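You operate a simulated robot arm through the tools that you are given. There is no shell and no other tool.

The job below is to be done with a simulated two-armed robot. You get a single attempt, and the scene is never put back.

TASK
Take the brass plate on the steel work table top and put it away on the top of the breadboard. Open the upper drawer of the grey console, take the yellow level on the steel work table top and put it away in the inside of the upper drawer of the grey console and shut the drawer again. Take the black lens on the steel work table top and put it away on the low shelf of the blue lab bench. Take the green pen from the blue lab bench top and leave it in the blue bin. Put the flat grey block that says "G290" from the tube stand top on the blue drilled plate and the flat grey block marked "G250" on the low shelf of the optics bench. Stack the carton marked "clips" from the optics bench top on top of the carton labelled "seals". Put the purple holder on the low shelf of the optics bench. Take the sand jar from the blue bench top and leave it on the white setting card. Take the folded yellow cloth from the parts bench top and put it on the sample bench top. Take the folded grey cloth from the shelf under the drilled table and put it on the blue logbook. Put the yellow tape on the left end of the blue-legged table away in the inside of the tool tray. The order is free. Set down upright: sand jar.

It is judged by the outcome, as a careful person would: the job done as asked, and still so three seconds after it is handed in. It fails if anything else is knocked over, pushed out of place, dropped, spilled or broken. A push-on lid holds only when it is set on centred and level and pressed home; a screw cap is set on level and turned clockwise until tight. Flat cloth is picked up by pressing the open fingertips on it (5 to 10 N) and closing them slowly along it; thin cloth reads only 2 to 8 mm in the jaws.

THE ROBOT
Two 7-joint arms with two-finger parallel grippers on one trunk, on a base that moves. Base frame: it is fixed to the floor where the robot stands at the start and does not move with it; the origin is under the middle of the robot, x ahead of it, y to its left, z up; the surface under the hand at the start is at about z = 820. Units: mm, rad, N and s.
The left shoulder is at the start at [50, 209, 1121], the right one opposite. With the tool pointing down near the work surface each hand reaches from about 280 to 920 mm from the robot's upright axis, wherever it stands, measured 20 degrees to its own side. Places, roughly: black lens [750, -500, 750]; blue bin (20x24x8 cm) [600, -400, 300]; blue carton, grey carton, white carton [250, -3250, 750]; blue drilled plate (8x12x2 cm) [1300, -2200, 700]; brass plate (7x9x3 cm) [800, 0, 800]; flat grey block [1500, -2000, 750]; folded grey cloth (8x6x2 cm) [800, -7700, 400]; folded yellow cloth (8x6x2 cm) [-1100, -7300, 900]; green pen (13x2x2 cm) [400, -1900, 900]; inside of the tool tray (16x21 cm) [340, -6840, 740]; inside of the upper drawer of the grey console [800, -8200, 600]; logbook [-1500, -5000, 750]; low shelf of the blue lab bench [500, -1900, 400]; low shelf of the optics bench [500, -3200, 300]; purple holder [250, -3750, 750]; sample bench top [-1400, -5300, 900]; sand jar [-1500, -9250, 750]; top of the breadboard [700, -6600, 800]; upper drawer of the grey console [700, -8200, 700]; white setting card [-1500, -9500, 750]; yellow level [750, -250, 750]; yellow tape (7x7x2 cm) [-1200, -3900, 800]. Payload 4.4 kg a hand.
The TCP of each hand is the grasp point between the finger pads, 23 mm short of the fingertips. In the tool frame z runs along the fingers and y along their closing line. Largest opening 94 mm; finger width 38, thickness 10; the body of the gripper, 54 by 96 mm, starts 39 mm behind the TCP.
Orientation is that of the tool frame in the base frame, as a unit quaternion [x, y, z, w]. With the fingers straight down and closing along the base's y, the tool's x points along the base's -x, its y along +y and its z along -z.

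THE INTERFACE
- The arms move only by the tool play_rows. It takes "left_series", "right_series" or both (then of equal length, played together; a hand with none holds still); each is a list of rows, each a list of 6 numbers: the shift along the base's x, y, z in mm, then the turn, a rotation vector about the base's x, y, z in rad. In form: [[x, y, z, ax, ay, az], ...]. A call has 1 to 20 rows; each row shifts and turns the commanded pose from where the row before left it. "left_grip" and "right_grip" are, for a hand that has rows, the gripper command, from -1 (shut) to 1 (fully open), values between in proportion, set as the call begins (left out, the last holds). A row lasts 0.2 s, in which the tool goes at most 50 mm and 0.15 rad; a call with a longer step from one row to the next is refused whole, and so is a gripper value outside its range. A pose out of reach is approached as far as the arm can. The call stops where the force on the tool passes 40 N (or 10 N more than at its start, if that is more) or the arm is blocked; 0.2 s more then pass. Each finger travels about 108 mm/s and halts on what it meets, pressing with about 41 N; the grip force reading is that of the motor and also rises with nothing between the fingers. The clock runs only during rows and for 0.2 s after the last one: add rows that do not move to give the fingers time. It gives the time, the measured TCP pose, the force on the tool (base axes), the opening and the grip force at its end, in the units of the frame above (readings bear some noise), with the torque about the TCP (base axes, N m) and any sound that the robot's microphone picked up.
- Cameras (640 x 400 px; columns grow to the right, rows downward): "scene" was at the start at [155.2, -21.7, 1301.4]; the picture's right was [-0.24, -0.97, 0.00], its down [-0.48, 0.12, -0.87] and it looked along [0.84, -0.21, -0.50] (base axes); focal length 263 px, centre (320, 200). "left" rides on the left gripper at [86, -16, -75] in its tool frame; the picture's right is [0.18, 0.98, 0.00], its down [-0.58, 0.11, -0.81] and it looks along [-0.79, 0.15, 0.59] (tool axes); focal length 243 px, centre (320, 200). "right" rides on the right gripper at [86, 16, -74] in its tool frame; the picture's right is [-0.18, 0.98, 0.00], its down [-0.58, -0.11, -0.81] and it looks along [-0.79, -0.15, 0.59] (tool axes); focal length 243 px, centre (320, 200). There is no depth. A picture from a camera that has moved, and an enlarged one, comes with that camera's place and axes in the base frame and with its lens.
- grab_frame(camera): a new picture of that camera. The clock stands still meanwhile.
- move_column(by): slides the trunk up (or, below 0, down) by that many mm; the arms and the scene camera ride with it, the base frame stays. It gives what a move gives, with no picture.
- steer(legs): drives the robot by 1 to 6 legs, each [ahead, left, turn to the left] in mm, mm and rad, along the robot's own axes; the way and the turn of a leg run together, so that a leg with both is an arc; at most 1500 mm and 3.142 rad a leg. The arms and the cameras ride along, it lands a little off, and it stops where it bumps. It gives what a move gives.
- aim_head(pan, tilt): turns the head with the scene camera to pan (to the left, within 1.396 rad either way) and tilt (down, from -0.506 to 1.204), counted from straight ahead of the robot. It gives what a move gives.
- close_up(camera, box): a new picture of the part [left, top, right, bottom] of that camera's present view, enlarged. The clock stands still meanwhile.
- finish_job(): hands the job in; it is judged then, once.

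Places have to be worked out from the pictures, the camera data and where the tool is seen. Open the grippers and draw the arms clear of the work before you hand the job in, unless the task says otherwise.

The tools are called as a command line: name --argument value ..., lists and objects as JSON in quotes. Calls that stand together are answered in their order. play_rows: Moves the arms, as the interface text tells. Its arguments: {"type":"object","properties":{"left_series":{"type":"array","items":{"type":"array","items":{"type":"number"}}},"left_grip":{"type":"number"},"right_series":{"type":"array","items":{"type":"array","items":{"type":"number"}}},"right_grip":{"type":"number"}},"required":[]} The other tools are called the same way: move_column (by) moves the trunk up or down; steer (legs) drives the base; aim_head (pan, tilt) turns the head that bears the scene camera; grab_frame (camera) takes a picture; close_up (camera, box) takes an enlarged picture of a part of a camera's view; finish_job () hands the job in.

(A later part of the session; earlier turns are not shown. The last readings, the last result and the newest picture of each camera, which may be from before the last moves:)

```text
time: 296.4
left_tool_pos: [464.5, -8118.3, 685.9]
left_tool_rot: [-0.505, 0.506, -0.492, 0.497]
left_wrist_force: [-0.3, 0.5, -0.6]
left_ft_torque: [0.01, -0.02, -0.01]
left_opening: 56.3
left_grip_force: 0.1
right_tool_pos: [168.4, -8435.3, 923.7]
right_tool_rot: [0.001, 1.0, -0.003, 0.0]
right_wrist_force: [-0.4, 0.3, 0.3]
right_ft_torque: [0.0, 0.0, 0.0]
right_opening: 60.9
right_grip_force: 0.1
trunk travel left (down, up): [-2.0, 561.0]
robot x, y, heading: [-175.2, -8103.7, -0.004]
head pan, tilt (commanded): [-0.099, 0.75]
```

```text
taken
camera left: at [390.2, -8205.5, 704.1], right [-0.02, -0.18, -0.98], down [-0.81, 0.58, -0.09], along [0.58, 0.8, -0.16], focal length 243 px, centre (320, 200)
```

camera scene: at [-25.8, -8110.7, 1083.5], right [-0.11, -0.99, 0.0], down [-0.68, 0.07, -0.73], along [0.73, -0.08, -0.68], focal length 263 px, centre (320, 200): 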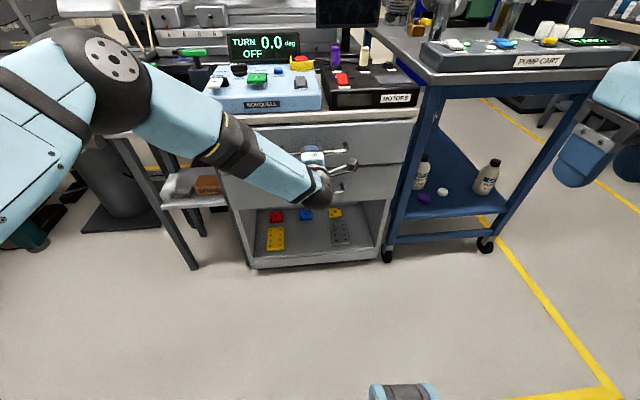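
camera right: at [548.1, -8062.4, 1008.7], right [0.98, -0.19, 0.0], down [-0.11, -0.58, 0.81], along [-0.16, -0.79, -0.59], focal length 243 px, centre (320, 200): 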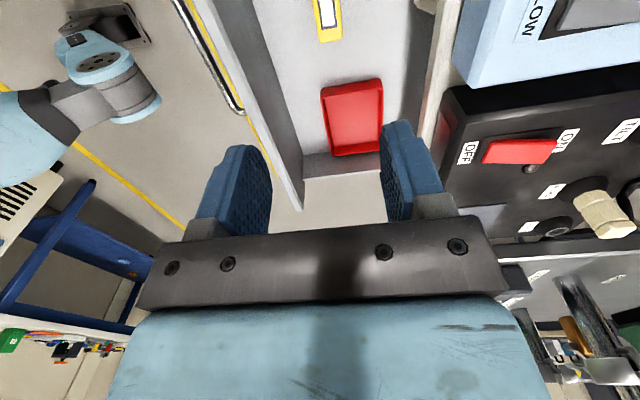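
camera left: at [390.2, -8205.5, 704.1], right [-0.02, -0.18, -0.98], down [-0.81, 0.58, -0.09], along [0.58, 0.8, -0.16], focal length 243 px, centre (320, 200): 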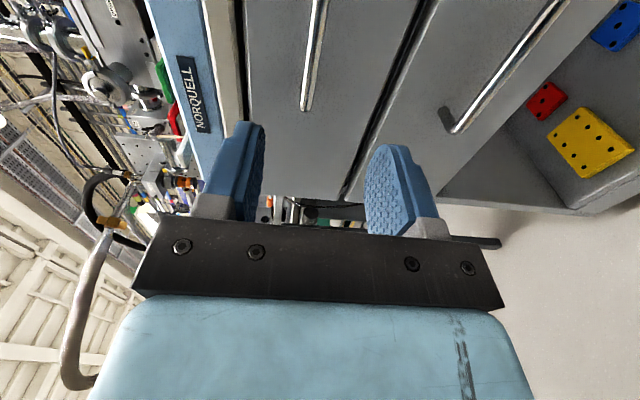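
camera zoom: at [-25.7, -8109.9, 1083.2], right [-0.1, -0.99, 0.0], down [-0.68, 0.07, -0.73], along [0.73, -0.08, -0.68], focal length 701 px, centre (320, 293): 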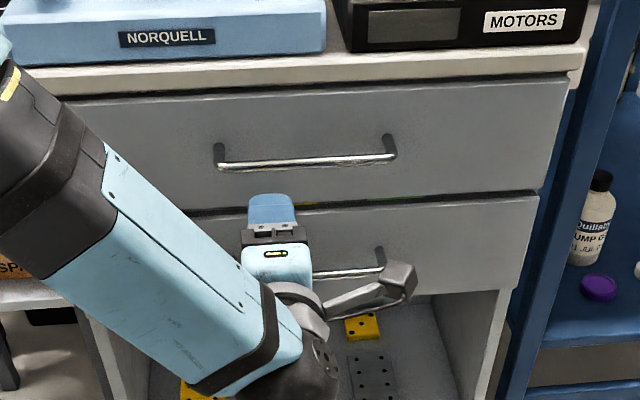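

The bar measures at its original place within a few mm. To be certain the drawer is fully home I push on its face below the bar with closed fingertips.

play_rows --left_series '[[0, -15, -14, 0, 0, 0], [0, -15, -14, 0, 0, 0], [0, -15, -14, 0, 0, 0], [30, 0, 0, 0, 0, 0], [35, 0, 0, 0, 0, 0], [35, 0, 0, 0, 0, 0], [25, 0, 0, 0, 0, 0]]' --left_grip -1

play_rows --left_series '[[4, 0, 0, 0, 0, 0], [4, 0, 0, 0, 0, 0], [3, 0, 0, 0, 0, 0], [3, 0, 0, 0, 0, 0], [3, 0, 0, 0, 0, 0], [3, 0, 0, 0, 0, 0], [0, 0, 0, 0, 0, 0]]'

close_up --camera "scene" --box '[200, 90, 440, 240]'

```text
time: 298.0
left_tool_pos: [590.0, -8164.5, 645.3]
left_tool_rot: [-0.505, 0.506, -0.491, 0.498]
left_wrist_force: [0.4, 0.5, 0.0]
left_ft_torque: [-0.01, 0.0, -0.03]
left_opening: 0.0
left_grip_force: 40.8
right_tool_pos: [170.4, -8437.0, 923.7]
right_tool_rot: [0.002, 1.0, -0.003, 0.001]
right_wrist_force: [0.2, -0.6, -0.5]
right_ft_torque: [0.0, 0.02, -0.02]
right_opening: 61.0
right_grip_force: 0.0
trunk travel left (down, up): [-2.0, 561.0]
robot x, y, heading: [-174.8, -8102.0, -0.005]
head pan, tilt (commanded): [-0.099, 0.75]
```

```text
time: 299.3
left_tool_pos: [605.9, -8163.9, 643.7]
left_tool_rot: [-0.506, 0.507, -0.489, 0.498]
left_wrist_force: [-15.8, 4.7, 9.0]
left_ft_torque: [-0.2, -0.35, -0.19]
left_opening: 0.0
left_grip_force: 40.9
right_tool_pos: [166.7, -8434.7, 925.1]
right_tool_rot: [0.002, 1.0, -0.002, 0.001]
right_wrist_force: [-0.1, 1.0, 0.7]
right_ft_torque: [0.04, -0.01, -0.03]
right_opening: 61.0
right_grip_force: 0.0
trunk travel left (down, up): [-2.0, 561.0]
robot x, y, heading: [-174.4, -8102.1, -0.003]
head pan, tilt (commanded): [-0.099, 0.75]
stopped in row 6 (left hand): the force on the tool passed its limit at 46 N (the readings are from after the stop); the commanded pose is now the measured one
```

```text
2.67 times, centred on (320, 165) of scene
camera zoom: at [-28.3, -8109.3, 1083.7], right [-0.1, -0.99, 0.0], down [-0.68, 0.07, -0.73], along [0.73, -0.07, -0.68], focal length 701 px, centre (320, 293)
```

zoom: 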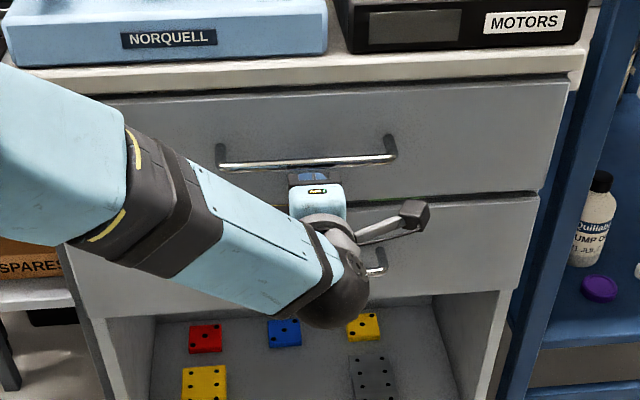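

The face resists firmly at its closed position, so the drawer is shut. I withdraw the left hand, back up and move left to look at the shelf under the drilled table.

play_rows --left_series '[[-30, 0, 0, 0, 0, 0], [-40, 0, 0, 0, 0, 0], [-40, 0, 0, 0, 0, 0], [-40, 10, 0, 0, 0, 0]]'

steer --legs '[[-200, 0, 0], [0, 350, 0]]'

aim_head --pan -0.05 --tilt 0.5

grab_frame --camera "scene"

```text
time: 300.3
left_tool_pos: [456.1, -8152.8, 644.2]
left_tool_rot: [-0.506, 0.507, -0.488, 0.497]
left_wrist_force: [0.3, -0.1, 0.0]
left_ft_torque: [-0.03, -0.02, 0.0]
left_opening: 0.2
left_grip_force: 41.1
right_tool_pos: [169.7, -8434.4, 924.2]
right_tool_rot: [0.001, 1.0, -0.003, 0.0]
right_wrist_force: [0.5, -0.1, 1.1]
right_ft_torque: [-0.01, 0.0, 0.0]
right_opening: 61.0
right_grip_force: 0.1
trunk travel left (down, up): [-2.0, 561.0]
robot x, y, heading: [-177.6, -8102.2, -0.005]
head pan, tilt (commanded): [-0.099, 0.75]
```

```text
time: 305.1
left_tool_pos: [254.0, -7812.2, 644.1]
left_tool_rot: [-0.506, 0.509, -0.489, 0.495]
left_wrist_force: [-0.1, 0.1, -0.9]
left_ft_torque: [-0.02, 0.01, -0.02]
left_opening: 0.0
left_grip_force: 41.1
right_tool_pos: [-35.1, -8093.5, 923.9]
right_tool_rot: [0.003, 1.0, -0.003, 0.001]
right_wrist_force: [-0.5, -1.5, 0.0]
right_ft_torque: [-0.03, -0.03, -0.05]
right_opening: 61.1
right_grip_force: 0.1
trunk travel left (down, up): [-2.0, 561.0]
robot x, y, heading: [-377.0, -7758.2, -0.007]
head pan, tilt (commanded): [-0.099, 0.75]
```

```text
time: 305.8
left_tool_pos: [254.2, -7811.6, 644.0]
left_tool_rot: [-0.506, 0.508, -0.49, 0.496]
left_wrist_force: [0.5, 0.5, -0.3]
left_ft_torque: [-0.02, 0.01, 0.0]
left_opening: 0.1
left_grip_force: 40.8
right_tool_pos: [-35.1, -8092.6, 923.0]
right_tool_rot: [0.004, 1.0, -0.002, 0.0]
right_wrist_force: [-0.5, -1.6, 0.1]
right_ft_torque: [-0.02, 0.02, -0.01]
right_opening: 61.2
right_grip_force: 0.1
trunk travel left (down, up): [-2.0, 561.0]
robot x, y, heading: [-381.9, -7758.9, -0.008]
head pan, tilt (commanded): [-0.051, 0.499]
```

```text
taken
camera scene: at [-220.4, -7763.5, 1105.1], right [-0.06, -1.0, 0.0], down [-0.48, 0.03, -0.88], along [0.88, -0.05, -0.48], focal length 263 px, centre (320, 200)
```

scene: 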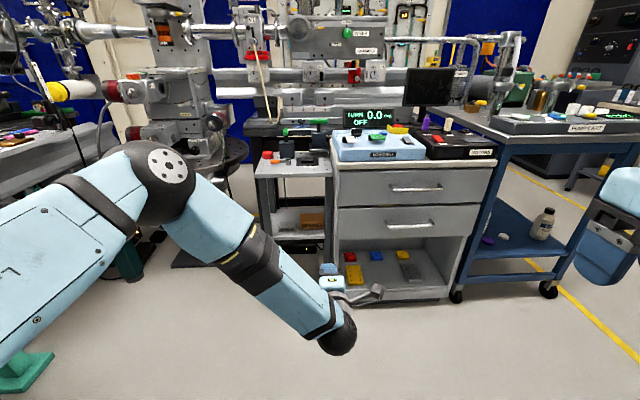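

I zoom in on the drilled table's shelf and meanwhile bring the left hand back to its straight-down tuck.

close_up --camera "scene" --box '[240, 130, 360, 280]'

play_rows --left_series '[[0, 5, 25, 0.1428, 0, 0], [0, 5, 25, 0.1428, 0, 0], [0, 5, 25, 0.1428, 0, 0], [0, 5, 25, 0.1428, 0, 0], [0, 5, 25, 0.1428, 0, 0], [0, 5, 25, 0.1428, 0, 0], [0, 5, 25, 0.1428, 0, 0], [0, 5, 25, 0.1428, 0, 0], [0, 5, 25, 0.1428, 0, 0], [0, 5, 25, 0.1428, 0, 0], [0, 5, 25, 0.1428, 0, 0]]' --left_grip 1

play_rows --left_series '[[-15, 20, 5, 0, 0.1428, 0], [-15, 20, 5, 0, 0.1428, 0], [-15, 20, 5, 0, 0.1428, 0], [-15, 20, 5, 0, 0.1428, 0], [-15, 20, 5, 0, 0.1428, 0], [-15, 20, 5, 0, 0.1428, 0], [-15, 20, 5, 0, 0.1428, 0], [-15, 20, 5, 0, 0.1428, 0], [-15, 20, 5, 0, 0.1428, 0], [-15, 20, 5, 0, 0.1428, 0], [-15, 20, 5, 0, 0.1428, 0]]'

```text
2.67 times, centred on (300, 205) of scene
camera zoom: at [-220.4, -7763.5, 1105.1], right [-0.06, -1.0, 0.0], down [-0.48, 0.03, -0.88], along [0.88, -0.05, -0.48], focal length 701 px, centre (373, 187)
```

zoom: 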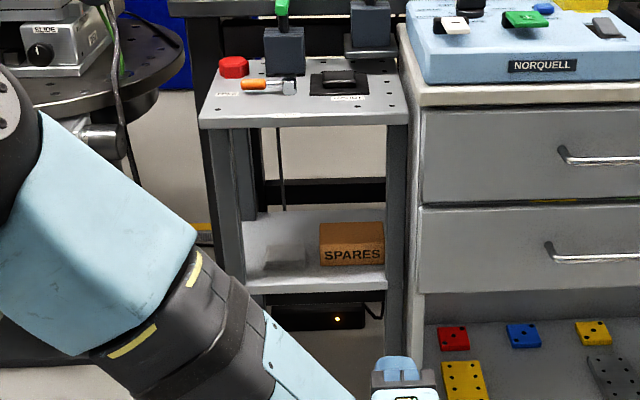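

```text
time: 308.2
left_tool_pos: [254.2, -7758.3, 918.9]
left_tool_rot: [-0.007, 0.706, 0.014, 0.708]
left_wrist_force: [0.3, 0.2, -0.2]
left_ft_torque: [0.03, -0.04, 0.01]
left_opening: 94.0
left_grip_force: 0.1
right_tool_pos: [-35.5, -8093.4, 924.2]
right_tool_rot: [0.004, 1.0, -0.003, 0.0]
right_wrist_force: [0.3, -0.4, 0.6]
right_ft_torque: [0.0, 0.01, 0.01]
right_opening: 61.3
right_grip_force: 0.0
trunk travel left (down, up): [-2.0, 561.0]
robot x, y, heading: [-375.6, -7754.6, -0.01]
head pan, tilt (commanded): [-0.051, 0.499]
```

```text
time: 310.6
left_tool_pos: [88.7, -7536.8, 974.5]
left_tool_rot: [0.004, 1.0, 0.015, 0.001]
left_wrist_force: [0.6, -0.6, 0.6]
left_ft_torque: [0.01, -0.01, -0.01]
left_opening: 93.8
left_grip_force: 0.1
right_tool_pos: [-33.7, -8093.8, 924.7]
right_tool_rot: [0.004, 1.0, -0.003, 0.001]
right_wrist_force: [0.2, 0.4, -0.3]
right_ft_torque: [-0.03, 0.01, -0.01]
right_opening: 60.9
right_grip_force: 0.1
trunk travel left (down, up): [-2.0, 561.0]
robot x, y, heading: [-377.5, -7755.5, -0.001]
head pan, tilt (commanded): [-0.051, 0.499]
```

The grey cloth is faintly visible to the left of the SPARES box on that shelf. With the left arm out of the way I look again, closer.

close_up --camera "scene" --box '[240, 170, 360, 245]'

steer --legs '[[200, 60, 0]]'

aim_head --pan -0.05 --tilt 0.65

grab_frame --camera "scene"

```text
5.33 times, centred on (300, 208) of scene
camera zoom: at [-220.2, -7763.1, 1105.1], right [-0.06, -1.0, 0.0], down [-0.48, 0.03, -0.88], along [0.88, -0.05, -0.48], focal length 1403 px, centre (427, 160)
```

zoom: 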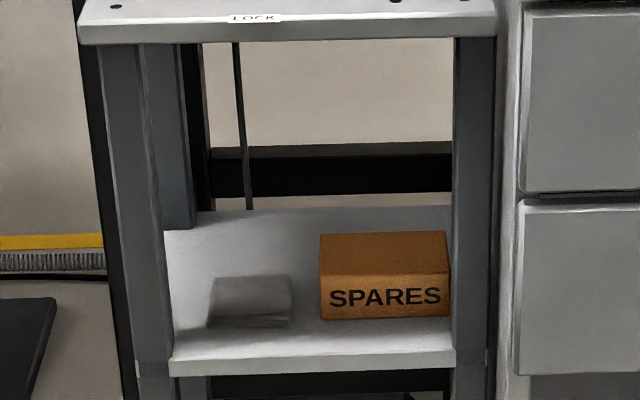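

```text
time: 312.3
left_tool_pos: [294.7, -7483.4, 973.8]
left_tool_rot: [0.006, 1.0, 0.015, 0.002]
left_wrist_force: [0.7, -0.1, 0.4]
left_ft_torque: [0.02, 0.01, 0.01]
left_opening: 93.9
left_grip_force: 0.1
right_tool_pos: [169.0, -8037.2, 924.3]
right_tool_rot: [0.006, 1.0, -0.003, 0.0]
right_wrist_force: [0.0, 0.3, -0.2]
right_ft_torque: [0.0, 0.01, 0.02]
right_opening: 60.9
right_grip_force: 0.1
trunk travel left (down, up): [-2.0, 561.0]
robot x, y, heading: [-173.0, -7702.3, -0.014]
head pan, tilt (commanded): [-0.051, 0.499]
```

```text
time: 313.0
left_tool_pos: [294.3, -7482.9, 975.0]
left_tool_rot: [0.005, 1.0, 0.015, 0.002]
left_wrist_force: [0.2, 0.3, 0.1]
left_ft_torque: [-0.01, 0.04, 0.0]
left_opening: 94.0
left_grip_force: 0.1
right_tool_pos: [168.3, -8037.1, 923.3]
right_tool_rot: [0.005, 1.0, -0.002, -0.001]
right_wrist_force: [0.7, -0.4, -0.3]
right_ft_torque: [-0.01, -0.01, 0.0]
right_opening: 61.3
right_grip_force: 0.0
trunk travel left (down, up): [-2.0, 561.0]
robot x, y, heading: [-173.1, -7701.3, -0.012]
head pan, tilt (commanded): [-0.051, 0.649]
```

```text
taken
camera scene: at [-19.8, -7706.6, 1091.8], right [-0.06, -1.0, 0.0], down [-0.6, 0.04, -0.8], along [0.8, -0.05, -0.6], focal length 263 px, centre (320, 200)
```

scene: 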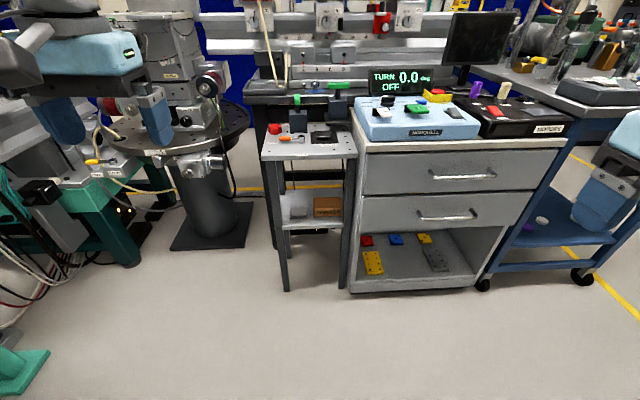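

close_up --camera "scene" --box '[250, 120, 370, 300]'

```text
2.22 times, centred on (310, 210) of scene
camera zoom: at [-19.8, -7706.6, 1091.8], right [-0.06, -1.0, 0.0], down [-0.6, 0.04, -0.8], along [0.8, -0.05, -0.6], focal length 584 px, centre (342, 178)
```

zoom: 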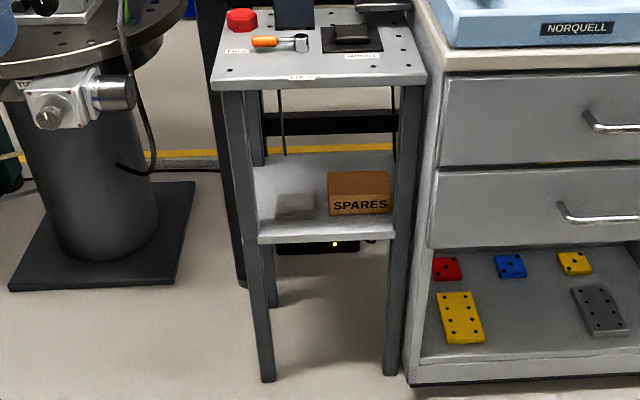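

The cloth lies at about [795,-7672,420] on the shelf (z≈410) between the legs (y −7592 and −7856) with the SPARES box on its right. I drive in so that the left arm faces it.

steer --legs '[[0, -150, 0.012], [210, 0, 0]]'

aim_head --pan 0.25 --tilt 0.75

grab_frame --camera "scene"

close_up --camera "scene" --box '[230, 120, 390, 220]'

```text
time: 316.2
left_tool_pos: [499.1, -7626.5, 974.7]
left_tool_rot: [-0.002, 1.0, 0.015, 0.002]
left_wrist_force: [0.3, 0.4, 1.1]
left_ft_torque: [-0.02, 0.03, -0.02]
left_opening: 93.8
left_grip_force: 0.0
right_tool_pos: [383.4, -8180.6, 923.0]
right_tool_rot: [-0.003, 1.0, -0.002, 0.0]
right_wrist_force: [-0.3, 0.0, 0.2]
right_ft_torque: [0.04, 0.0, -0.01]
right_opening: 61.1
right_grip_force: 0.1
trunk travel left (down, up): [-2.0, 561.0]
robot x, y, heading: [37.1, -7848.5, 0.003]
head pan, tilt (commanded): [-0.051, 0.649]
```

```text
time: 317.0
left_tool_pos: [499.6, -7624.5, 975.8]
left_tool_rot: [-0.002, 1.0, 0.015, 0.002]
left_wrist_force: [-0.7, -0.1, -0.1]
left_ft_torque: [-0.01, 0.01, -0.01]
left_opening: 94.2
left_grip_force: 0.0
right_tool_pos: [382.5, -8181.7, 924.1]
right_tool_rot: [-0.001, 1.0, -0.002, 0.0]
right_wrist_force: [-0.3, 0.7, 1.0]
right_ft_torque: [0.02, 0.0, -0.04]
right_opening: 61.3
right_grip_force: 0.1
trunk travel left (down, up): [-2.0, 561.0]
robot x, y, heading: [35.6, -7850.4, 0.006]
head pan, tilt (commanded): [0.25, 0.75]
```

```text
taken
camera scene: at [182.7, -7829.2, 1083.2], right [0.25, -0.97, 0.0], down [-0.66, -0.17, -0.73], along [0.71, 0.18, -0.68], focal length 263 px, centre (320, 200)
```

scene: 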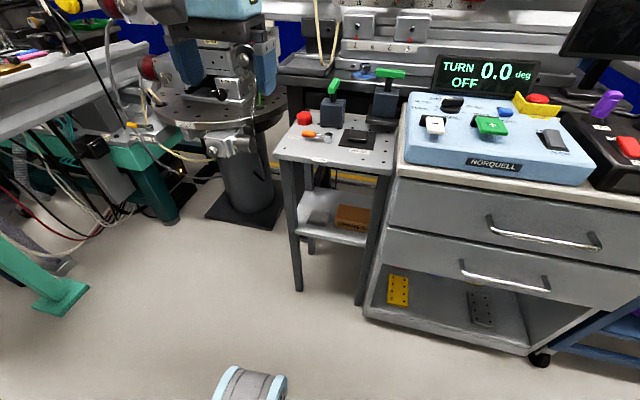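

```text
4.00 times, centred on (310, 170) of scene
camera zoom: at [182.7, -7829.2, 1083.2], right [0.25, -0.97, 0.0], down [-0.66, -0.17, -0.73], along [0.71, 0.18, -0.68], focal length 1052 px, centre (360, 320)
```

zoom: 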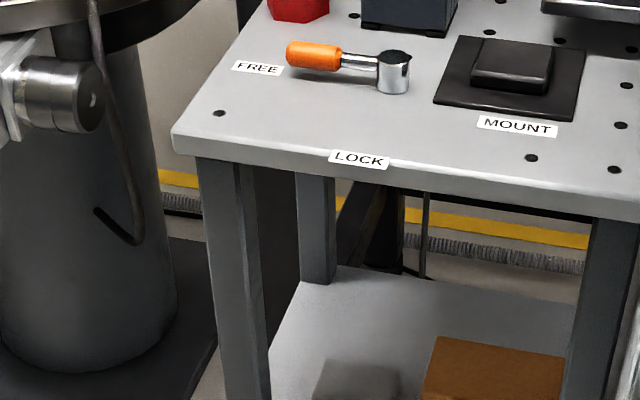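

close_up --camera "scene" --box '[270, 175, 398, 255]'

```text
5.00 times, centred on (334, 215) of scene
camera zoom: at [182.7, -7829.2, 1083.2], right [0.25, -0.97, 0.0], down [-0.66, -0.17, -0.73], along [0.71, 0.18, -0.68], focal length 1315 px, centre (250, 125)
```

zoom: 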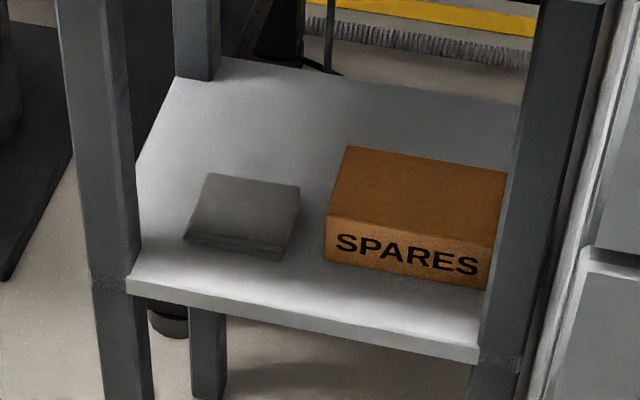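

The cloth top spans x 749–810, y −7641…−7706 at z≈430; the hand has about 12 mm to spare on each side between leg and box. I set the left opening to 50 mm, pitch the hand about 37° and lower it in front of the shelf.

play_rows --left_series '[[10, -5, -38, -0.03, -0.06, 0], [9, -5, -38, 0, -0.06, 0], [9, -5, -38, 0, -0.06, 0], [9, -5, -38, 0, -0.06, 0], [9, -5, -38, 0, -0.06, 0], [9, -5, -38, 0, -0.06, 0], [9, -4, -38, 0, -0.06, 0], [9, -4, -38, 0, -0.06, 0], [9, -4, -38, 0, -0.06, 0], [9, -4, -38, 0, -0.06, 0], [9, -3, -35, 0, -0.05, 0]]' --left_grip 0.06

grab_frame --camera "left"

grab_frame --camera "scene"

```text
time: 319.4
left_tool_pos: [600.5, -7673.6, 560.1]
left_tool_rot: [-0.002, 0.947, -0.001, 0.322]
left_wrist_force: [-0.3, -0.6, 0.3]
left_ft_torque: [-0.01, 0.01, 0.0]
left_opening: 49.8
left_grip_force: 0.1
right_tool_pos: [381.8, -8180.8, 922.9]
right_tool_rot: [-0.002, 1.0, -0.003, 0.0]
right_wrist_force: [-0.7, 0.1, -0.5]
right_ft_torque: [0.01, 0.03, 0.0]
right_opening: 61.0
right_grip_force: 0.0
trunk travel left (down, up): [-2.0, 561.0]
robot x, y, heading: [37.5, -7849.2, 0.004]
head pan, tilt (commanded): [0.25, 0.75]
```

```text
taken
camera left: at [484.7, -7689.9, 567.1], right [-0.15, 0.98, -0.12], down [-0.03, 0.11, 0.99], along [0.99, 0.15, 0.01], focal length 243 px, centre (320, 200)
```

left: 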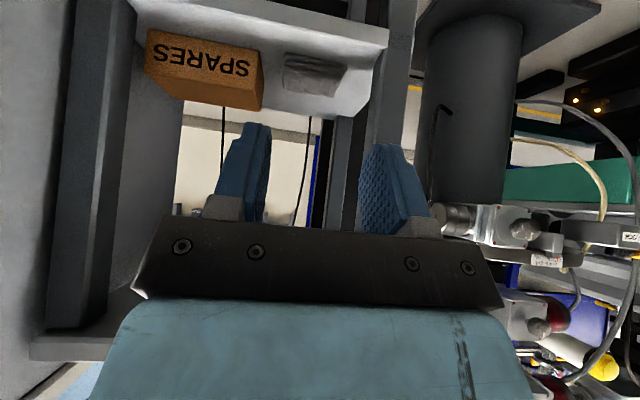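

```text
taken
camera scene: at [182.8, -7829.0, 1083.2], right [0.25, -0.97, 0.0], down [-0.66, -0.17, -0.73], along [0.71, 0.18, -0.68], focal length 263 px, centre (320, 200)
```

scene: 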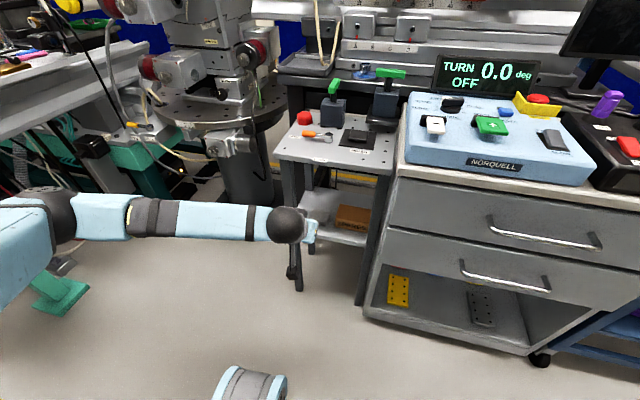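

The hand is level with the gap; the camera confirms the cloth at about [775,-7671]. I move in over the shelf and down to just above the cloth.

play_rows --left_series '[[25, 0, -10, 0, 0, 0], [25, 0, -10, 0, 0, 0], [25, 0, -10, 0, 0, 0], [25, 0, -10, 0, 0, 0], [25, 0, -10, 0, 0, 0], [25, 0, -10, 0, 0, 0], [24, 0, -10, 0, 0, 0], [0, 0, 0, 0, 0, 0]]'

grab_frame --camera "left"

close_up --camera "scene" --box '[230, 130, 410, 242]'

```text
time: 321.2
left_tool_pos: [773.3, -7675.8, 489.4]
left_tool_rot: [-0.002, 0.947, -0.002, 0.322]
left_wrist_force: [-1.0, 0.0, 0.5]
left_ft_torque: [-0.02, 0.03, -0.02]
left_opening: 50.0
left_grip_force: 0.1
right_tool_pos: [381.7, -8181.1, 923.5]
right_tool_rot: [-0.003, 1.0, -0.002, -0.001]
right_wrist_force: [0.1, 0.0, -0.1]
right_ft_torque: [0.03, 0.02, 0.01]
right_opening: 60.9
right_grip_force: 0.1
trunk travel left (down, up): [-2.0, 561.0]
robot x, y, heading: [36.2, -7850.7, 0.009]
head pan, tilt (commanded): [0.25, 0.75]
```

```text
taken
camera left: at [657.7, -7691.8, 496.3], right [-0.15, 0.98, -0.12], down [-0.03, 0.11, 0.99], along [0.99, 0.15, 0.01], focal length 243 px, centre (320, 200)
```

left: 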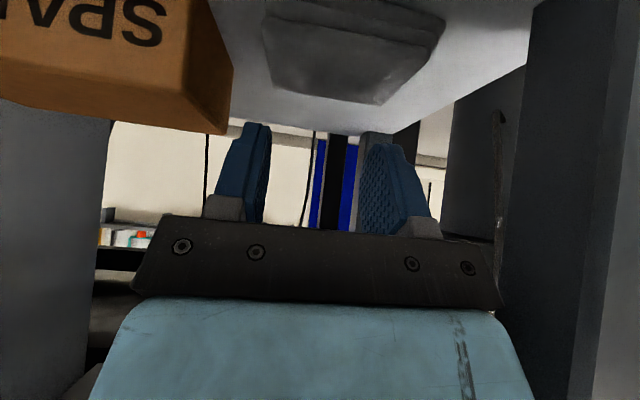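

```text
3.56 times, centred on (320, 186) of scene
camera zoom: at [182.7, -7829.1, 1083.2], right [0.25, -0.97, 0.0], down [-0.66, -0.17, -0.73], along [0.71, 0.18, -0.68], focal length 935 px, centre (320, 250)
```

zoom: 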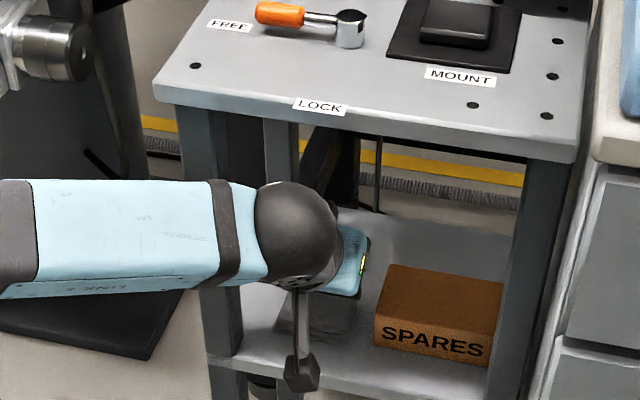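

Well centred. I lower in small steps until the fingertips press lightly on the cloth.

play_rows --left_series '[[2, 2, -10, 0, 0, 0], [2, 1, -8, 0, 0, 0], [0, 0, -4, 0, 0, 0], [0, 0, 0, 0, 0, 0]]'

play_rows --left_series '[[0, 0, -3, 0, 0, 0], [0, 0, -2, 0, 0, 0], [0, 0, 0, 0, 0, 0]]'

play_rows --left_series '[[0, 0, -2, 0, 0, 0], [0, 0, -2, 0, 0, 0], [0, 0, 0, 0, 0, 0]]'

```text
time: 322.2
left_tool_pos: [777.5, -7671.8, 469.2]
left_tool_rot: [-0.002, 0.947, -0.002, 0.322]
left_wrist_force: [-2.6, 1.0, 9.0]
left_ft_torque: [0.12, 0.1, 0.0]
left_opening: 50.0
left_grip_force: 0.2
right_tool_pos: [382.7, -8181.8, 923.8]
right_tool_rot: [-0.003, 1.0, -0.004, 0.001]
right_wrist_force: [-0.3, 0.1, -0.6]
right_ft_torque: [0.01, 0.05, 0.04]
right_opening: 61.2
right_grip_force: 0.1
trunk travel left (down, up): [-2.0, 561.0]
robot x, y, heading: [33.0, -7850.2, -0.0]
head pan, tilt (commanded): [0.25, 0.75]
```

```text
time: 323.0
left_tool_pos: [778.4, -7672.1, 469.4]
left_tool_rot: [-0.002, 0.946, -0.002, 0.325]
left_wrist_force: [-10.9, 1.2, 38.3]
left_ft_torque: [0.36, 0.36, 0.03]
left_opening: 49.8
left_grip_force: 0.0
right_tool_pos: [379.3, -8180.7, 925.1]
right_tool_rot: [-0.002, 1.0, -0.001, 0.002]
right_wrist_force: [1.0, 0.0, -0.7]
right_ft_torque: [0.0, -0.02, 0.0]
right_opening: 61.1
right_grip_force: 0.1
trunk travel left (down, up): [-2.0, 561.0]
robot x, y, heading: [35.0, -7854.3, 0.002]
head pan, tilt (commanded): [0.25, 0.75]
```

```text
time: 323.5
left_tool_pos: [780.8, -7673.3, 468.5]
left_tool_rot: [-0.004, 0.945, -0.002, 0.328]
left_wrist_force: [-10.8, 1.0, 25.3]
left_ft_torque: [0.35, 0.36, 0.09]
left_opening: 50.1
left_grip_force: 0.2
right_tool_pos: [381.3, -8181.9, 923.0]
right_tool_rot: [-0.003, 1.0, -0.002, 0.003]
right_wrist_force: [-0.1, 0.2, -0.2]
right_ft_torque: [-0.01, -0.02, 0.01]
right_opening: 61.3
right_grip_force: 0.0
trunk travel left (down, up): [-2.0, 561.0]
robot x, y, heading: [35.6, -7850.2, 0.002]
head pan, tilt (commanded): [0.25, 0.75]
stopped in row 2 (left hand): the force on the tool passed its limit at 51 N (the readings are from after the stop); the commanded pose is now the measured one
```

Pressing too hard (25 N); I ease up about 3 mm to get 5–10 N.

play_rows --left_series '[[0, 0, 1.5, 0, 0, 0], [0, 0, 1.0, 0, 0, 0], [0, 0, 0, 0, 0, 0]]'

```text
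time: 324.3
left_tool_pos: [780.9, -7672.2, 469.0]
left_tool_rot: [-0.001, 0.946, -0.003, 0.325]
left_wrist_force: [6.9, -1.6, 20.9]
left_ft_torque: [0.12, -0.2, -0.03]
left_opening: 50.2
left_grip_force: 0.7
right_tool_pos: [381.2, -8182.0, 923.3]
right_tool_rot: [-0.002, 1.0, -0.003, 0.002]
right_wrist_force: [-0.2, -0.2, 0.2]
right_ft_torque: [0.0, -0.02, 0.01]
right_opening: 61.2
right_grip_force: 0.1
trunk travel left (down, up): [-2.0, 561.0]
robot x, y, heading: [37.0, -7850.3, 0.006]
head pan, tilt (commanded): [0.25, 0.75]
```

play_rows --left_series '[[0, 0, 1.0, 0, 0, 0], [0, 0, 1.0, 0, 0, 0], [0, 0, 0, 0, 0, 0]]'

```text
time: 325.1
left_tool_pos: [779.7, -7672.3, 468.9]
left_tool_rot: [-0.003, 0.946, -0.001, 0.324]
left_wrist_force: [6.8, -2.3, 17.8]
left_ft_torque: [0.07, -0.18, 0.02]
left_opening: 50.0
left_grip_force: 0.3
right_tool_pos: [382.0, -8181.7, 924.0]
right_tool_rot: [-0.003, 1.0, -0.003, 0.0]
right_wrist_force: [-0.2, -0.2, 0.8]
right_ft_torque: [0.02, 0.0, 0.01]
right_opening: 61.1
right_grip_force: 0.2
trunk travel left (down, up): [-2.0, 561.0]
robot x, y, heading: [34.9, -7850.8, 0.004]
head pan, tilt (commanded): [0.25, 0.75]
```

play_rows --left_series '[[-1, 0, 2.0, 0, 0, 0], [0, 0, 1.5, 0, 0, 0], [0, 0, 0, 0, 0, 0]]'

```text
time: 325.9
left_tool_pos: [778.2, -7671.3, 469.7]
left_tool_rot: [-0.001, 0.947, -0.002, 0.323]
left_wrist_force: [-1.6, -1.0, 3.2]
left_ft_torque: [0.03, 0.05, 0.04]
left_opening: 49.9
left_grip_force: 0.2
right_tool_pos: [382.3, -8181.6, 924.5]
right_tool_rot: [-0.003, 1.0, -0.003, 0.001]
right_wrist_force: [0.4, 1.0, 0.3]
right_ft_torque: [-0.05, -0.01, 0.0]
right_opening: 61.1
right_grip_force: 0.0
trunk travel left (down, up): [-2.0, 561.0]
robot x, y, heading: [33.5, -7850.7, 0.008]
head pan, tilt (commanded): [0.25, 0.75]
```

play_rows --left_series '[[0, 0, -1.0, 0, 0, 0], [0, 0, 0, 0, 0, 0]]'

play_rows --left_series '[[0, 0, 0, 0, 0, 0], [0, 0, 0, 0, 0, 0]]' --left_grip -0.1

play_rows --left_series '[[0, 0, 0, 0, 0, 0], [0, 0, 0, 0, 0, 0]]' --left_grip -0.25

grab_frame --camera "left"

```text
time: 326.5
left_tool_pos: [779.3, -7671.3, 468.9]
left_tool_rot: [-0.003, 0.946, -0.001, 0.323]
left_wrist_force: [0.0, 0.6, 0.8]
left_ft_torque: [0.07, 0.01, 0.02]
left_opening: 50.0
left_grip_force: 0.4
right_tool_pos: [382.4, -8181.0, 924.0]
right_tool_rot: [-0.003, 1.0, -0.004, 0.0]
right_wrist_force: [-0.3, 0.5, 0.5]
right_ft_torque: [0.0, -0.01, 0.01]
right_opening: 61.1
right_grip_force: 0.0
trunk travel left (down, up): [-2.0, 561.0]
robot x, y, heading: [34.2, -7850.3, 0.008]
head pan, tilt (commanded): [0.25, 0.75]
```

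```text
time: 327.1
left_tool_pos: [779.2, -7672.0, 469.9]
left_tool_rot: [-0.002, 0.946, -0.003, 0.323]
left_wrist_force: [-0.2, -0.7, 0.8]
left_ft_torque: [0.0, 0.04, 0.0]
left_opening: 42.3
left_grip_force: 0.1
right_tool_pos: [382.3, -8181.9, 924.0]
right_tool_rot: [-0.003, 1.0, -0.003, 0.0]
right_wrist_force: [0.3, -0.1, 0.5]
right_ft_torque: [0.0, 0.01, 0.03]
right_opening: 60.9
right_grip_force: 0.1
trunk travel left (down, up): [-2.0, 561.0]
robot x, y, heading: [35.4, -7854.2, 0.005]
head pan, tilt (commanded): [0.25, 0.75]
```

```text
time: 327.7
left_tool_pos: [779.1, -7672.3, 469.3]
left_tool_rot: [-0.002, 0.946, -0.002, 0.323]
left_wrist_force: [-0.7, 0.6, 0.2]
left_ft_torque: [0.0, 0.01, -0.03]
left_opening: 35.3
left_grip_force: 0.0
right_tool_pos: [382.3, -8181.3, 923.4]
right_tool_rot: [-0.003, 1.0, -0.003, 0.0]
right_wrist_force: [-0.1, 0.4, 0.1]
right_ft_torque: [0.01, 0.0, 0.01]
right_opening: 60.9
right_grip_force: 0.1
trunk travel left (down, up): [-2.0, 561.0]
robot x, y, heading: [34.7, -7849.3, 0.002]
head pan, tilt (commanded): [0.25, 0.75]
```

```text
taken
camera left: at [663.4, -7687.9, 476.3], right [-0.15, 0.98, -0.12], down [-0.03, 0.11, 0.99], along [0.99, 0.15, 0.02], focal length 243 px, centre (320, 200)
```

left: 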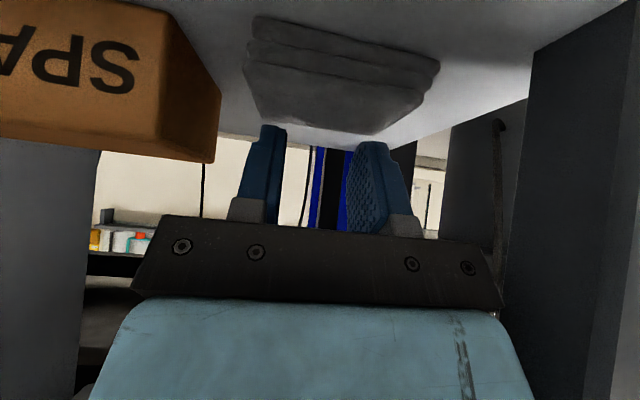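

Contact was lost while closing. I re-open to 50 mm and press again in finer steps until 6–9 N.

play_rows --left_series '[[0, 0, 0, 0, 0, 0], [0, 0, -1.0, 0, 0, 0], [0, 0, 0, 0, 0, 0]]' --left_grip 0.06

play_rows --left_series '[[0, 0, -1.0, 0, 0, 0], [0, 0, 0, 0, 0, 0]]'

play_rows --left_series '[[0, 0, -1.0, 0, 0, 0], [0, 0, 0, 0, 0, 0]]'

```text
time: 328.5
left_tool_pos: [779.2, -7672.1, 469.3]
left_tool_rot: [-0.002, 0.946, -0.002, 0.324]
left_wrist_force: [0.1, -0.9, 3.2]
left_ft_torque: [0.01, 0.02, -0.02]
left_opening: 49.4
left_grip_force: 0.1
right_tool_pos: [382.1, -8181.3, 922.3]
right_tool_rot: [-0.003, 1.0, -0.003, 0.0]
right_wrist_force: [-0.4, 0.2, 0.5]
right_ft_torque: [0.02, -0.02, 0.0]
right_opening: 61.3
right_grip_force: 0.1
trunk travel left (down, up): [-2.0, 561.0]
robot x, y, heading: [33.4, -7851.4, 0.004]
head pan, tilt (commanded): [0.25, 0.75]
```

```text
time: 329.1
left_tool_pos: [780.8, -7670.7, 468.8]
left_tool_rot: [-0.002, 0.946, -0.003, 0.324]
left_wrist_force: [-2.2, -1.3, 6.2]
left_ft_torque: [0.02, 0.08, -0.02]
left_opening: 49.7
left_grip_force: 0.0
right_tool_pos: [381.6, -8181.2, 924.3]
right_tool_rot: [-0.003, 1.0, -0.003, 0.001]
right_wrist_force: [-0.2, 1.2, 0.1]
right_ft_torque: [-0.02, 0.0, -0.02]
right_opening: 60.9
right_grip_force: 0.0
trunk travel left (down, up): [-2.0, 561.0]
robot x, y, heading: [35.7, -7849.7, 0.003]
head pan, tilt (commanded): [0.25, 0.75]
```

```text
time: 329.7
left_tool_pos: [779.4, -7671.6, 468.2]
left_tool_rot: [-0.002, 0.946, -0.002, 0.324]
left_wrist_force: [-0.7, -0.7, 12.8]
left_ft_torque: [0.07, 0.06, -0.01]
left_opening: 49.8
left_grip_force: 0.1
right_tool_pos: [381.9, -8181.4, 923.6]
right_tool_rot: [-0.003, 1.0, -0.003, 0.0]
right_wrist_force: [0.0, 0.5, 0.3]
right_ft_torque: [0.0, -0.01, 0.04]
right_opening: 61.0
right_grip_force: 0.1
trunk travel left (down, up): [-2.0, 561.0]
robot x, y, heading: [32.9, -7848.4, 0.007]
head pan, tilt (commanded): [0.25, 0.75]
```

play_rows --left_series '[[0, 0, 0.6, 0, 0, 0], [0, 0, 0, 0, 0, 0]]' --left_grip 0.0

play_rows --left_series '[[0, 0, 0, 0, 0, 0], [0, 0, 0, 0, 0, 0]]' --left_grip -0.1

play_rows --left_series '[[0, 0, 0, 0, 0, 0], [0, 0, 0, 0, 0, 0]]' --left_grip -0.2

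grab_frame --camera "left"

```text
time: 330.3
left_tool_pos: [778.1, -7671.0, 469.9]
left_tool_rot: [-0.003, 0.946, -0.002, 0.325]
left_wrist_force: [-0.1, 0.4, 12.8]
left_ft_torque: [0.18, 0.0, 0.02]
left_opening: 49.3
left_grip_force: 2.9
right_tool_pos: [382.1, -8182.4, 923.0]
right_tool_rot: [-0.003, 1.0, -0.002, 0.001]
right_wrist_force: [0.6, 0.2, -0.7]
right_ft_torque: [-0.01, 0.01, 0.0]
right_opening: 61.0
right_grip_force: 0.1
trunk travel left (down, up): [-2.0, 561.0]
robot x, y, heading: [33.1, -7853.5, 0.003]
head pan, tilt (commanded): [0.25, 0.75]
```

```text
time: 330.9
left_tool_pos: [779.3, -7671.8, 469.5]
left_tool_rot: [-0.003, 0.946, -0.001, 0.325]
left_wrist_force: [2.1, 2.8, 14.3]
left_ft_torque: [0.24, -0.04, 0.0]
left_opening: 46.2
left_grip_force: 4.3
right_tool_pos: [382.7, -8182.3, 924.3]
right_tool_rot: [-0.003, 1.0, -0.002, 0.001]
right_wrist_force: [-0.8, -0.1, 0.0]
right_ft_torque: [0.03, -0.02, 0.03]
right_opening: 61.2
right_grip_force: 0.1
trunk travel left (down, up): [-2.0, 561.0]
robot x, y, heading: [31.9, -7852.7, 0.01]
head pan, tilt (commanded): [0.25, 0.75]
```

```text
time: 331.5
left_tool_pos: [779.3, -7671.2, 469.8]
left_tool_rot: [-0.002, 0.946, -0.001, 0.325]
left_wrist_force: [1.1, 4.9, 13.6]
left_ft_torque: [0.24, -0.03, -0.03]
left_opening: 41.5
left_grip_force: 5.1
right_tool_pos: [380.1, -8181.5, 923.4]
right_tool_rot: [-0.003, 1.0, -0.002, 0.002]
right_wrist_force: [0.5, 0.9, 0.4]
right_ft_torque: [0.02, 0.01, -0.04]
right_opening: 61.0
right_grip_force: 0.0
trunk travel left (down, up): [-2.0, 561.0]
robot x, y, heading: [36.5, -7846.9, 0.006]
head pan, tilt (commanded): [0.25, 0.75]
```

```text
taken
camera left: at [663.6, -7687.4, 475.1], right [-0.15, 0.98, -0.12], down [-0.04, 0.11, 0.99], along [0.99, 0.15, 0.02], focal length 243 px, centre (320, 200)
```

left: 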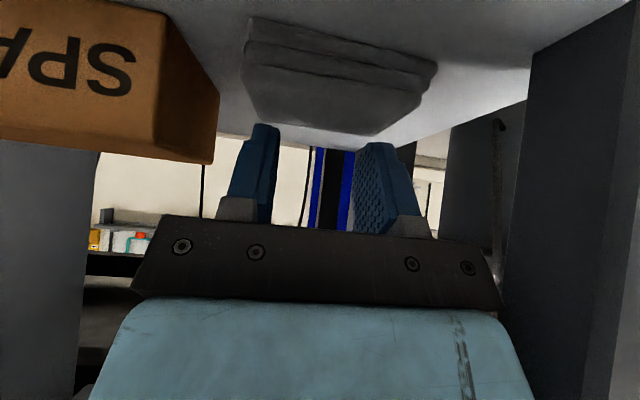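

The fingers drag on the cloth now (grip force 5 N). I continue closing slowly.

play_rows --left_series '[[0, 0, 0.4, 0, 0, 0], [0, 0, 0, 0, 0, 0]]' --left_grip -0.3

play_rows --left_series '[[0, 0, 0, 0, 0, 0], [0, 0, 0, 0, 0, 0]]' --left_grip -0.4

play_rows --left_series '[[0, 0, 0, 0, 0, 0], [0, 0, 0, 0, 0, 0]]' --left_grip -0.5

play_rows --left_series '[[0, 0, 0, 0, 0, 0], [0, 0, 0, 0, 0, 0]]' --left_grip -0.6

play_rows --left_series '[[0, 0, 0, 0, 0, 0], [0, 0, 0, 0, 0, 0]]' --left_grip -0.7

grab_frame --camera "left"

```text
time: 332.1
left_tool_pos: [778.3, -7672.0, 469.1]
left_tool_rot: [-0.003, 0.946, -0.002, 0.324]
left_wrist_force: [0.8, 4.0, 10.3]
left_ft_torque: [0.2, -0.05, -0.02]
left_opening: 36.2
left_grip_force: 3.4
right_tool_pos: [382.8, -8182.0, 924.0]
right_tool_rot: [-0.003, 1.0, -0.002, 0.001]
right_wrist_force: [-0.6, 0.6, -0.3]
right_ft_torque: [0.02, -0.01, 0.0]
right_opening: 61.1
right_grip_force: 0.3
trunk travel left (down, up): [-2.0, 561.0]
robot x, y, heading: [33.7, -7851.2, 0.006]
head pan, tilt (commanded): [0.25, 0.75]
```

```text
time: 332.7
left_tool_pos: [780.0, -7671.4, 467.9]
left_tool_rot: [-0.002, 0.946, -0.003, 0.324]
left_wrist_force: [0.8, 3.8, 8.5]
left_ft_torque: [0.19, 0.01, -0.01]
left_opening: 30.4
left_grip_force: 3.3
right_tool_pos: [381.5, -8181.4, 923.2]
right_tool_rot: [-0.003, 1.0, -0.002, 0.001]
right_wrist_force: [-0.1, 0.4, -0.2]
right_ft_torque: [0.0, 0.03, -0.01]
right_opening: 61.1
right_grip_force: 0.0
trunk travel left (down, up): [-2.0, 561.0]
robot x, y, heading: [34.4, -7849.3, 0.005]
head pan, tilt (commanded): [0.25, 0.75]
```

```text
time: 333.3
left_tool_pos: [779.6, -7671.4, 468.5]
left_tool_rot: [-0.002, 0.946, -0.001, 0.325]
left_wrist_force: [0.8, 3.6, 7.6]
left_ft_torque: [0.17, -0.03, -0.02]
left_opening: 25.5
left_grip_force: 2.2
right_tool_pos: [382.6, -8181.0, 923.3]
right_tool_rot: [-0.003, 1.0, -0.003, 0.0]
right_wrist_force: [-0.9, 1.2, 0.1]
right_ft_torque: [0.01, -0.01, -0.02]
right_opening: 60.7
right_grip_force: 0.2
trunk travel left (down, up): [-2.0, 561.0]
robot x, y, heading: [32.2, -7852.7, 0.004]
head pan, tilt (commanded): [0.25, 0.75]
```

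```text
time: 333.9
left_tool_pos: [779.5, -7671.5, 470.3]
left_tool_rot: [-0.002, 0.946, -0.002, 0.324]
left_wrist_force: [1.4, 2.3, 7.5]
left_ft_torque: [0.12, -0.03, 0.0]
left_opening: 20.8
left_grip_force: 1.7
right_tool_pos: [381.2, -8181.6, 924.0]
right_tool_rot: [-0.003, 1.0, -0.002, 0.001]
right_wrist_force: [-0.6, 0.2, 0.7]
right_ft_torque: [-0.01, 0.02, -0.04]
right_opening: 61.0
right_grip_force: 0.1
trunk travel left (down, up): [-2.0, 561.0]
robot x, y, heading: [37.1, -7849.0, 0.001]
head pan, tilt (commanded): [0.25, 0.75]
```

```text
time: 334.5
left_tool_pos: [778.3, -7671.4, 468.9]
left_tool_rot: [-0.002, 0.946, -0.003, 0.323]
left_wrist_force: [1.3, 2.3, 8.6]
left_ft_torque: [0.1, 0.0, 0.01]
left_opening: 16.1
left_grip_force: 1.9
right_tool_pos: [382.3, -8181.9, 924.0]
right_tool_rot: [-0.002, 1.0, -0.003, 0.001]
right_wrist_force: [-1.3, -0.1, -0.3]
right_ft_torque: [0.0, 0.0, 0.02]
right_opening: 61.4
right_grip_force: 0.0
trunk travel left (down, up): [-2.0, 561.0]
robot x, y, heading: [34.0, -7850.5, 0.002]
head pan, tilt (commanded): [0.25, 0.75]
```

```text
taken
camera left: at [663.5, -7688.0, 475.4], right [-0.15, 0.98, -0.12], down [-0.04, 0.11, 0.99], along [0.99, 0.15, 0.02], focal length 243 px, centre (320, 200)
```

left: 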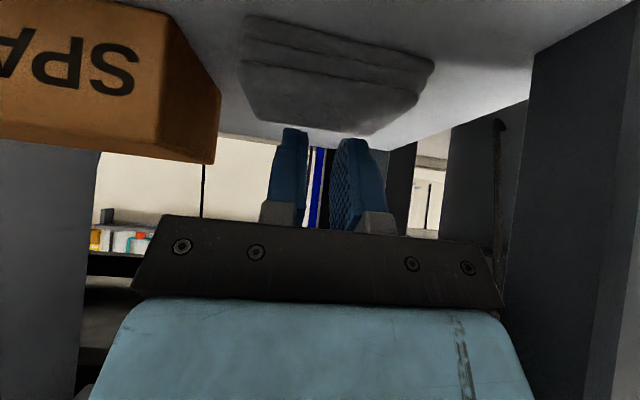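

play_rows --left_series '[[0, 0, 0, 0, 0, 0], [0, 0, 0, 0, 0, 0]]' --left_grip -0.85

play_rows --left_series '[[0, 0, 0, 0, 0, 0], [0, 0, 0, 0, 0, 0], [0, 0, 0, 0, 0, 0]]' --left_grip -1

play_rows --left_series '[[0, 0, 10, 0, 0, 0], [0, 0, 15, 0, 0, 0], [0, 0, 0, 0, 0, 0]]'

grab_frame --camera "left"

```text
time: 335.1
left_tool_pos: [778.7, -7671.9, 468.5]
left_tool_rot: [-0.002, 0.946, -0.002, 0.324]
left_wrist_force: [1.1, 3.1, 8.1]
left_ft_torque: [0.09, 0.0, -0.02]
left_opening: 8.8
left_grip_force: 1.7
right_tool_pos: [382.5, -8181.3, 924.3]
right_tool_rot: [-0.002, 1.0, -0.002, 0.001]
right_wrist_force: [-0.8, -0.3, 0.5]
right_ft_torque: [-0.01, -0.02, 0.0]
right_opening: 61.2
right_grip_force: 0.1
trunk travel left (down, up): [-2.0, 561.0]
robot x, y, heading: [32.5, -7850.0, 0.005]
head pan, tilt (commanded): [0.25, 0.75]
```

```text
time: 335.9
left_tool_pos: [779.8, -7670.9, 469.8]
left_tool_rot: [-0.002, 0.946, -0.002, 0.324]
left_wrist_force: [0.8, 1.3, 6.9]
left_ft_torque: [0.04, 0.0, -0.02]
left_opening: 0.0
left_grip_force: 40.4
right_tool_pos: [381.7, -8181.5, 924.1]
right_tool_rot: [-0.003, 1.0, -0.002, 0.001]
right_wrist_force: [-0.5, 1.0, 0.3]
right_ft_torque: [-0.06, 0.03, 0.03]
right_opening: 60.8
right_grip_force: 0.2
trunk travel left (down, up): [-2.0, 561.0]
robot x, y, heading: [34.6, -7853.0, 0.004]
head pan, tilt (commanded): [0.25, 0.75]
```

```text
time: 336.7
left_tool_pos: [779.7, -7672.6, 492.6]
left_tool_rot: [-0.002, 0.947, -0.002, 0.323]
left_wrist_force: [0.9, 0.3, 0.5]
left_ft_torque: [0.01, -0.02, -0.02]
left_opening: 0.1
left_grip_force: 41.1
right_tool_pos: [382.8, -8181.6, 924.1]
right_tool_rot: [-0.002, 1.0, -0.003, 0.0]
right_wrist_force: [-0.9, 0.8, 0.6]
right_ft_torque: [0.01, -0.01, 0.01]
right_opening: 61.2
right_grip_force: 0.0
trunk travel left (down, up): [-2.0, 561.0]
robot x, y, heading: [35.8, -7847.9, 0.009]
head pan, tilt (commanded): [0.25, 0.75]
```

```text
taken
camera left: at [663.8, -7688.4, 499.2], right [-0.15, 0.98, -0.12], down [-0.03, 0.11, 0.99], along [0.99, 0.15, 0.02], focal length 243 px, centre (320, 200)
```

left: 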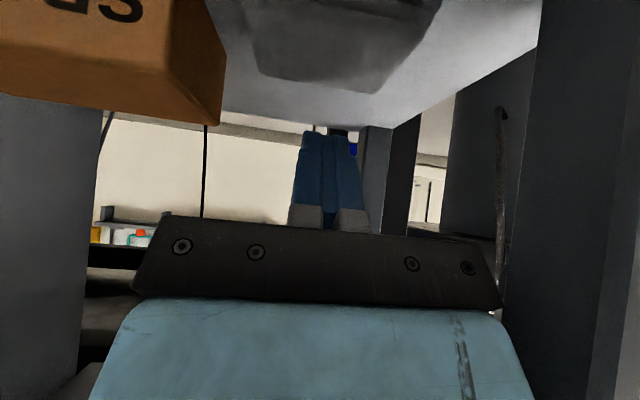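

The pads met with nothing between them, so this folded cloth behaves like a firm pad. I will grip it by its sides instead (about 70 mm wide): open to 86 mm, centred on y=-7674, and lower beside it.

play_rows --left_series '[[0, 0, 10, 0, 0, 0], [0, -2, 0, 0, 0, 0], [0, 0, 0, 0, 0, 0], [0, 0, 0, 0, 0, 0]]' --left_grip 0.83

grab_frame --camera "left"

close_up --camera "scene" --box '[270, 175, 398, 255]'

```text
time: 337.7
left_tool_pos: [778.6, -7673.1, 504.1]
left_tool_rot: [-0.003, 0.946, -0.002, 0.323]
left_wrist_force: [0.0, 0.0, -0.8]
left_ft_torque: [-0.02, 0.04, 0.0]
left_opening: 86.0
left_grip_force: 0.0
right_tool_pos: [382.7, -8181.7, 923.9]
right_tool_rot: [-0.002, 1.0, -0.003, 0.001]
right_wrist_force: [-0.1, 0.1, 0.6]
right_ft_torque: [0.0, -0.01, -0.02]
right_opening: 61.1
right_grip_force: 0.1
trunk travel left (down, up): [-2.0, 561.0]
robot x, y, heading: [37.9, -7851.3, 0.005]
head pan, tilt (commanded): [0.25, 0.75]
```

```text
taken
camera left: at [663.0, -7689.9, 509.5], right [-0.15, 0.98, -0.12], down [-0.03, 0.11, 0.99], along [0.99, 0.15, 0.02], focal length 243 px, centre (320, 200)
```

left: 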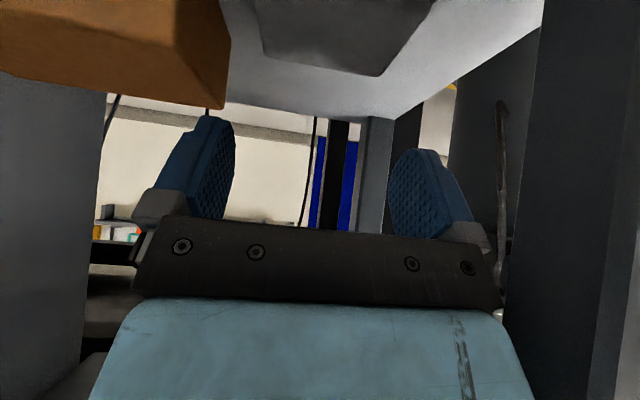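

```text
5.00 times, centred on (334, 215) of scene
camera zoom: at [182.7, -7829.1, 1083.2], right [0.25, -0.97, 0.0], down [-0.66, -0.17, -0.73], along [0.71, 0.18, -0.68], focal length 1315 px, centre (250, 125)
```

zoom: 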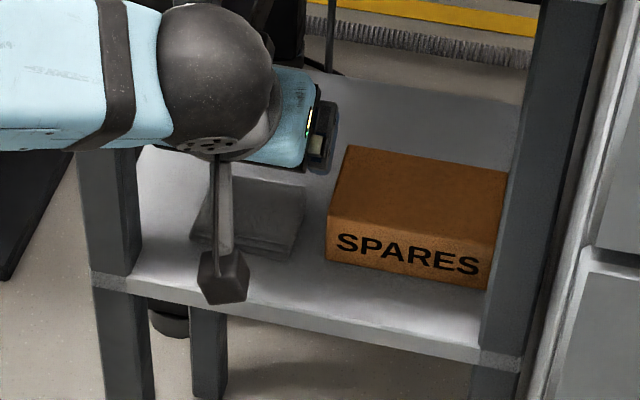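

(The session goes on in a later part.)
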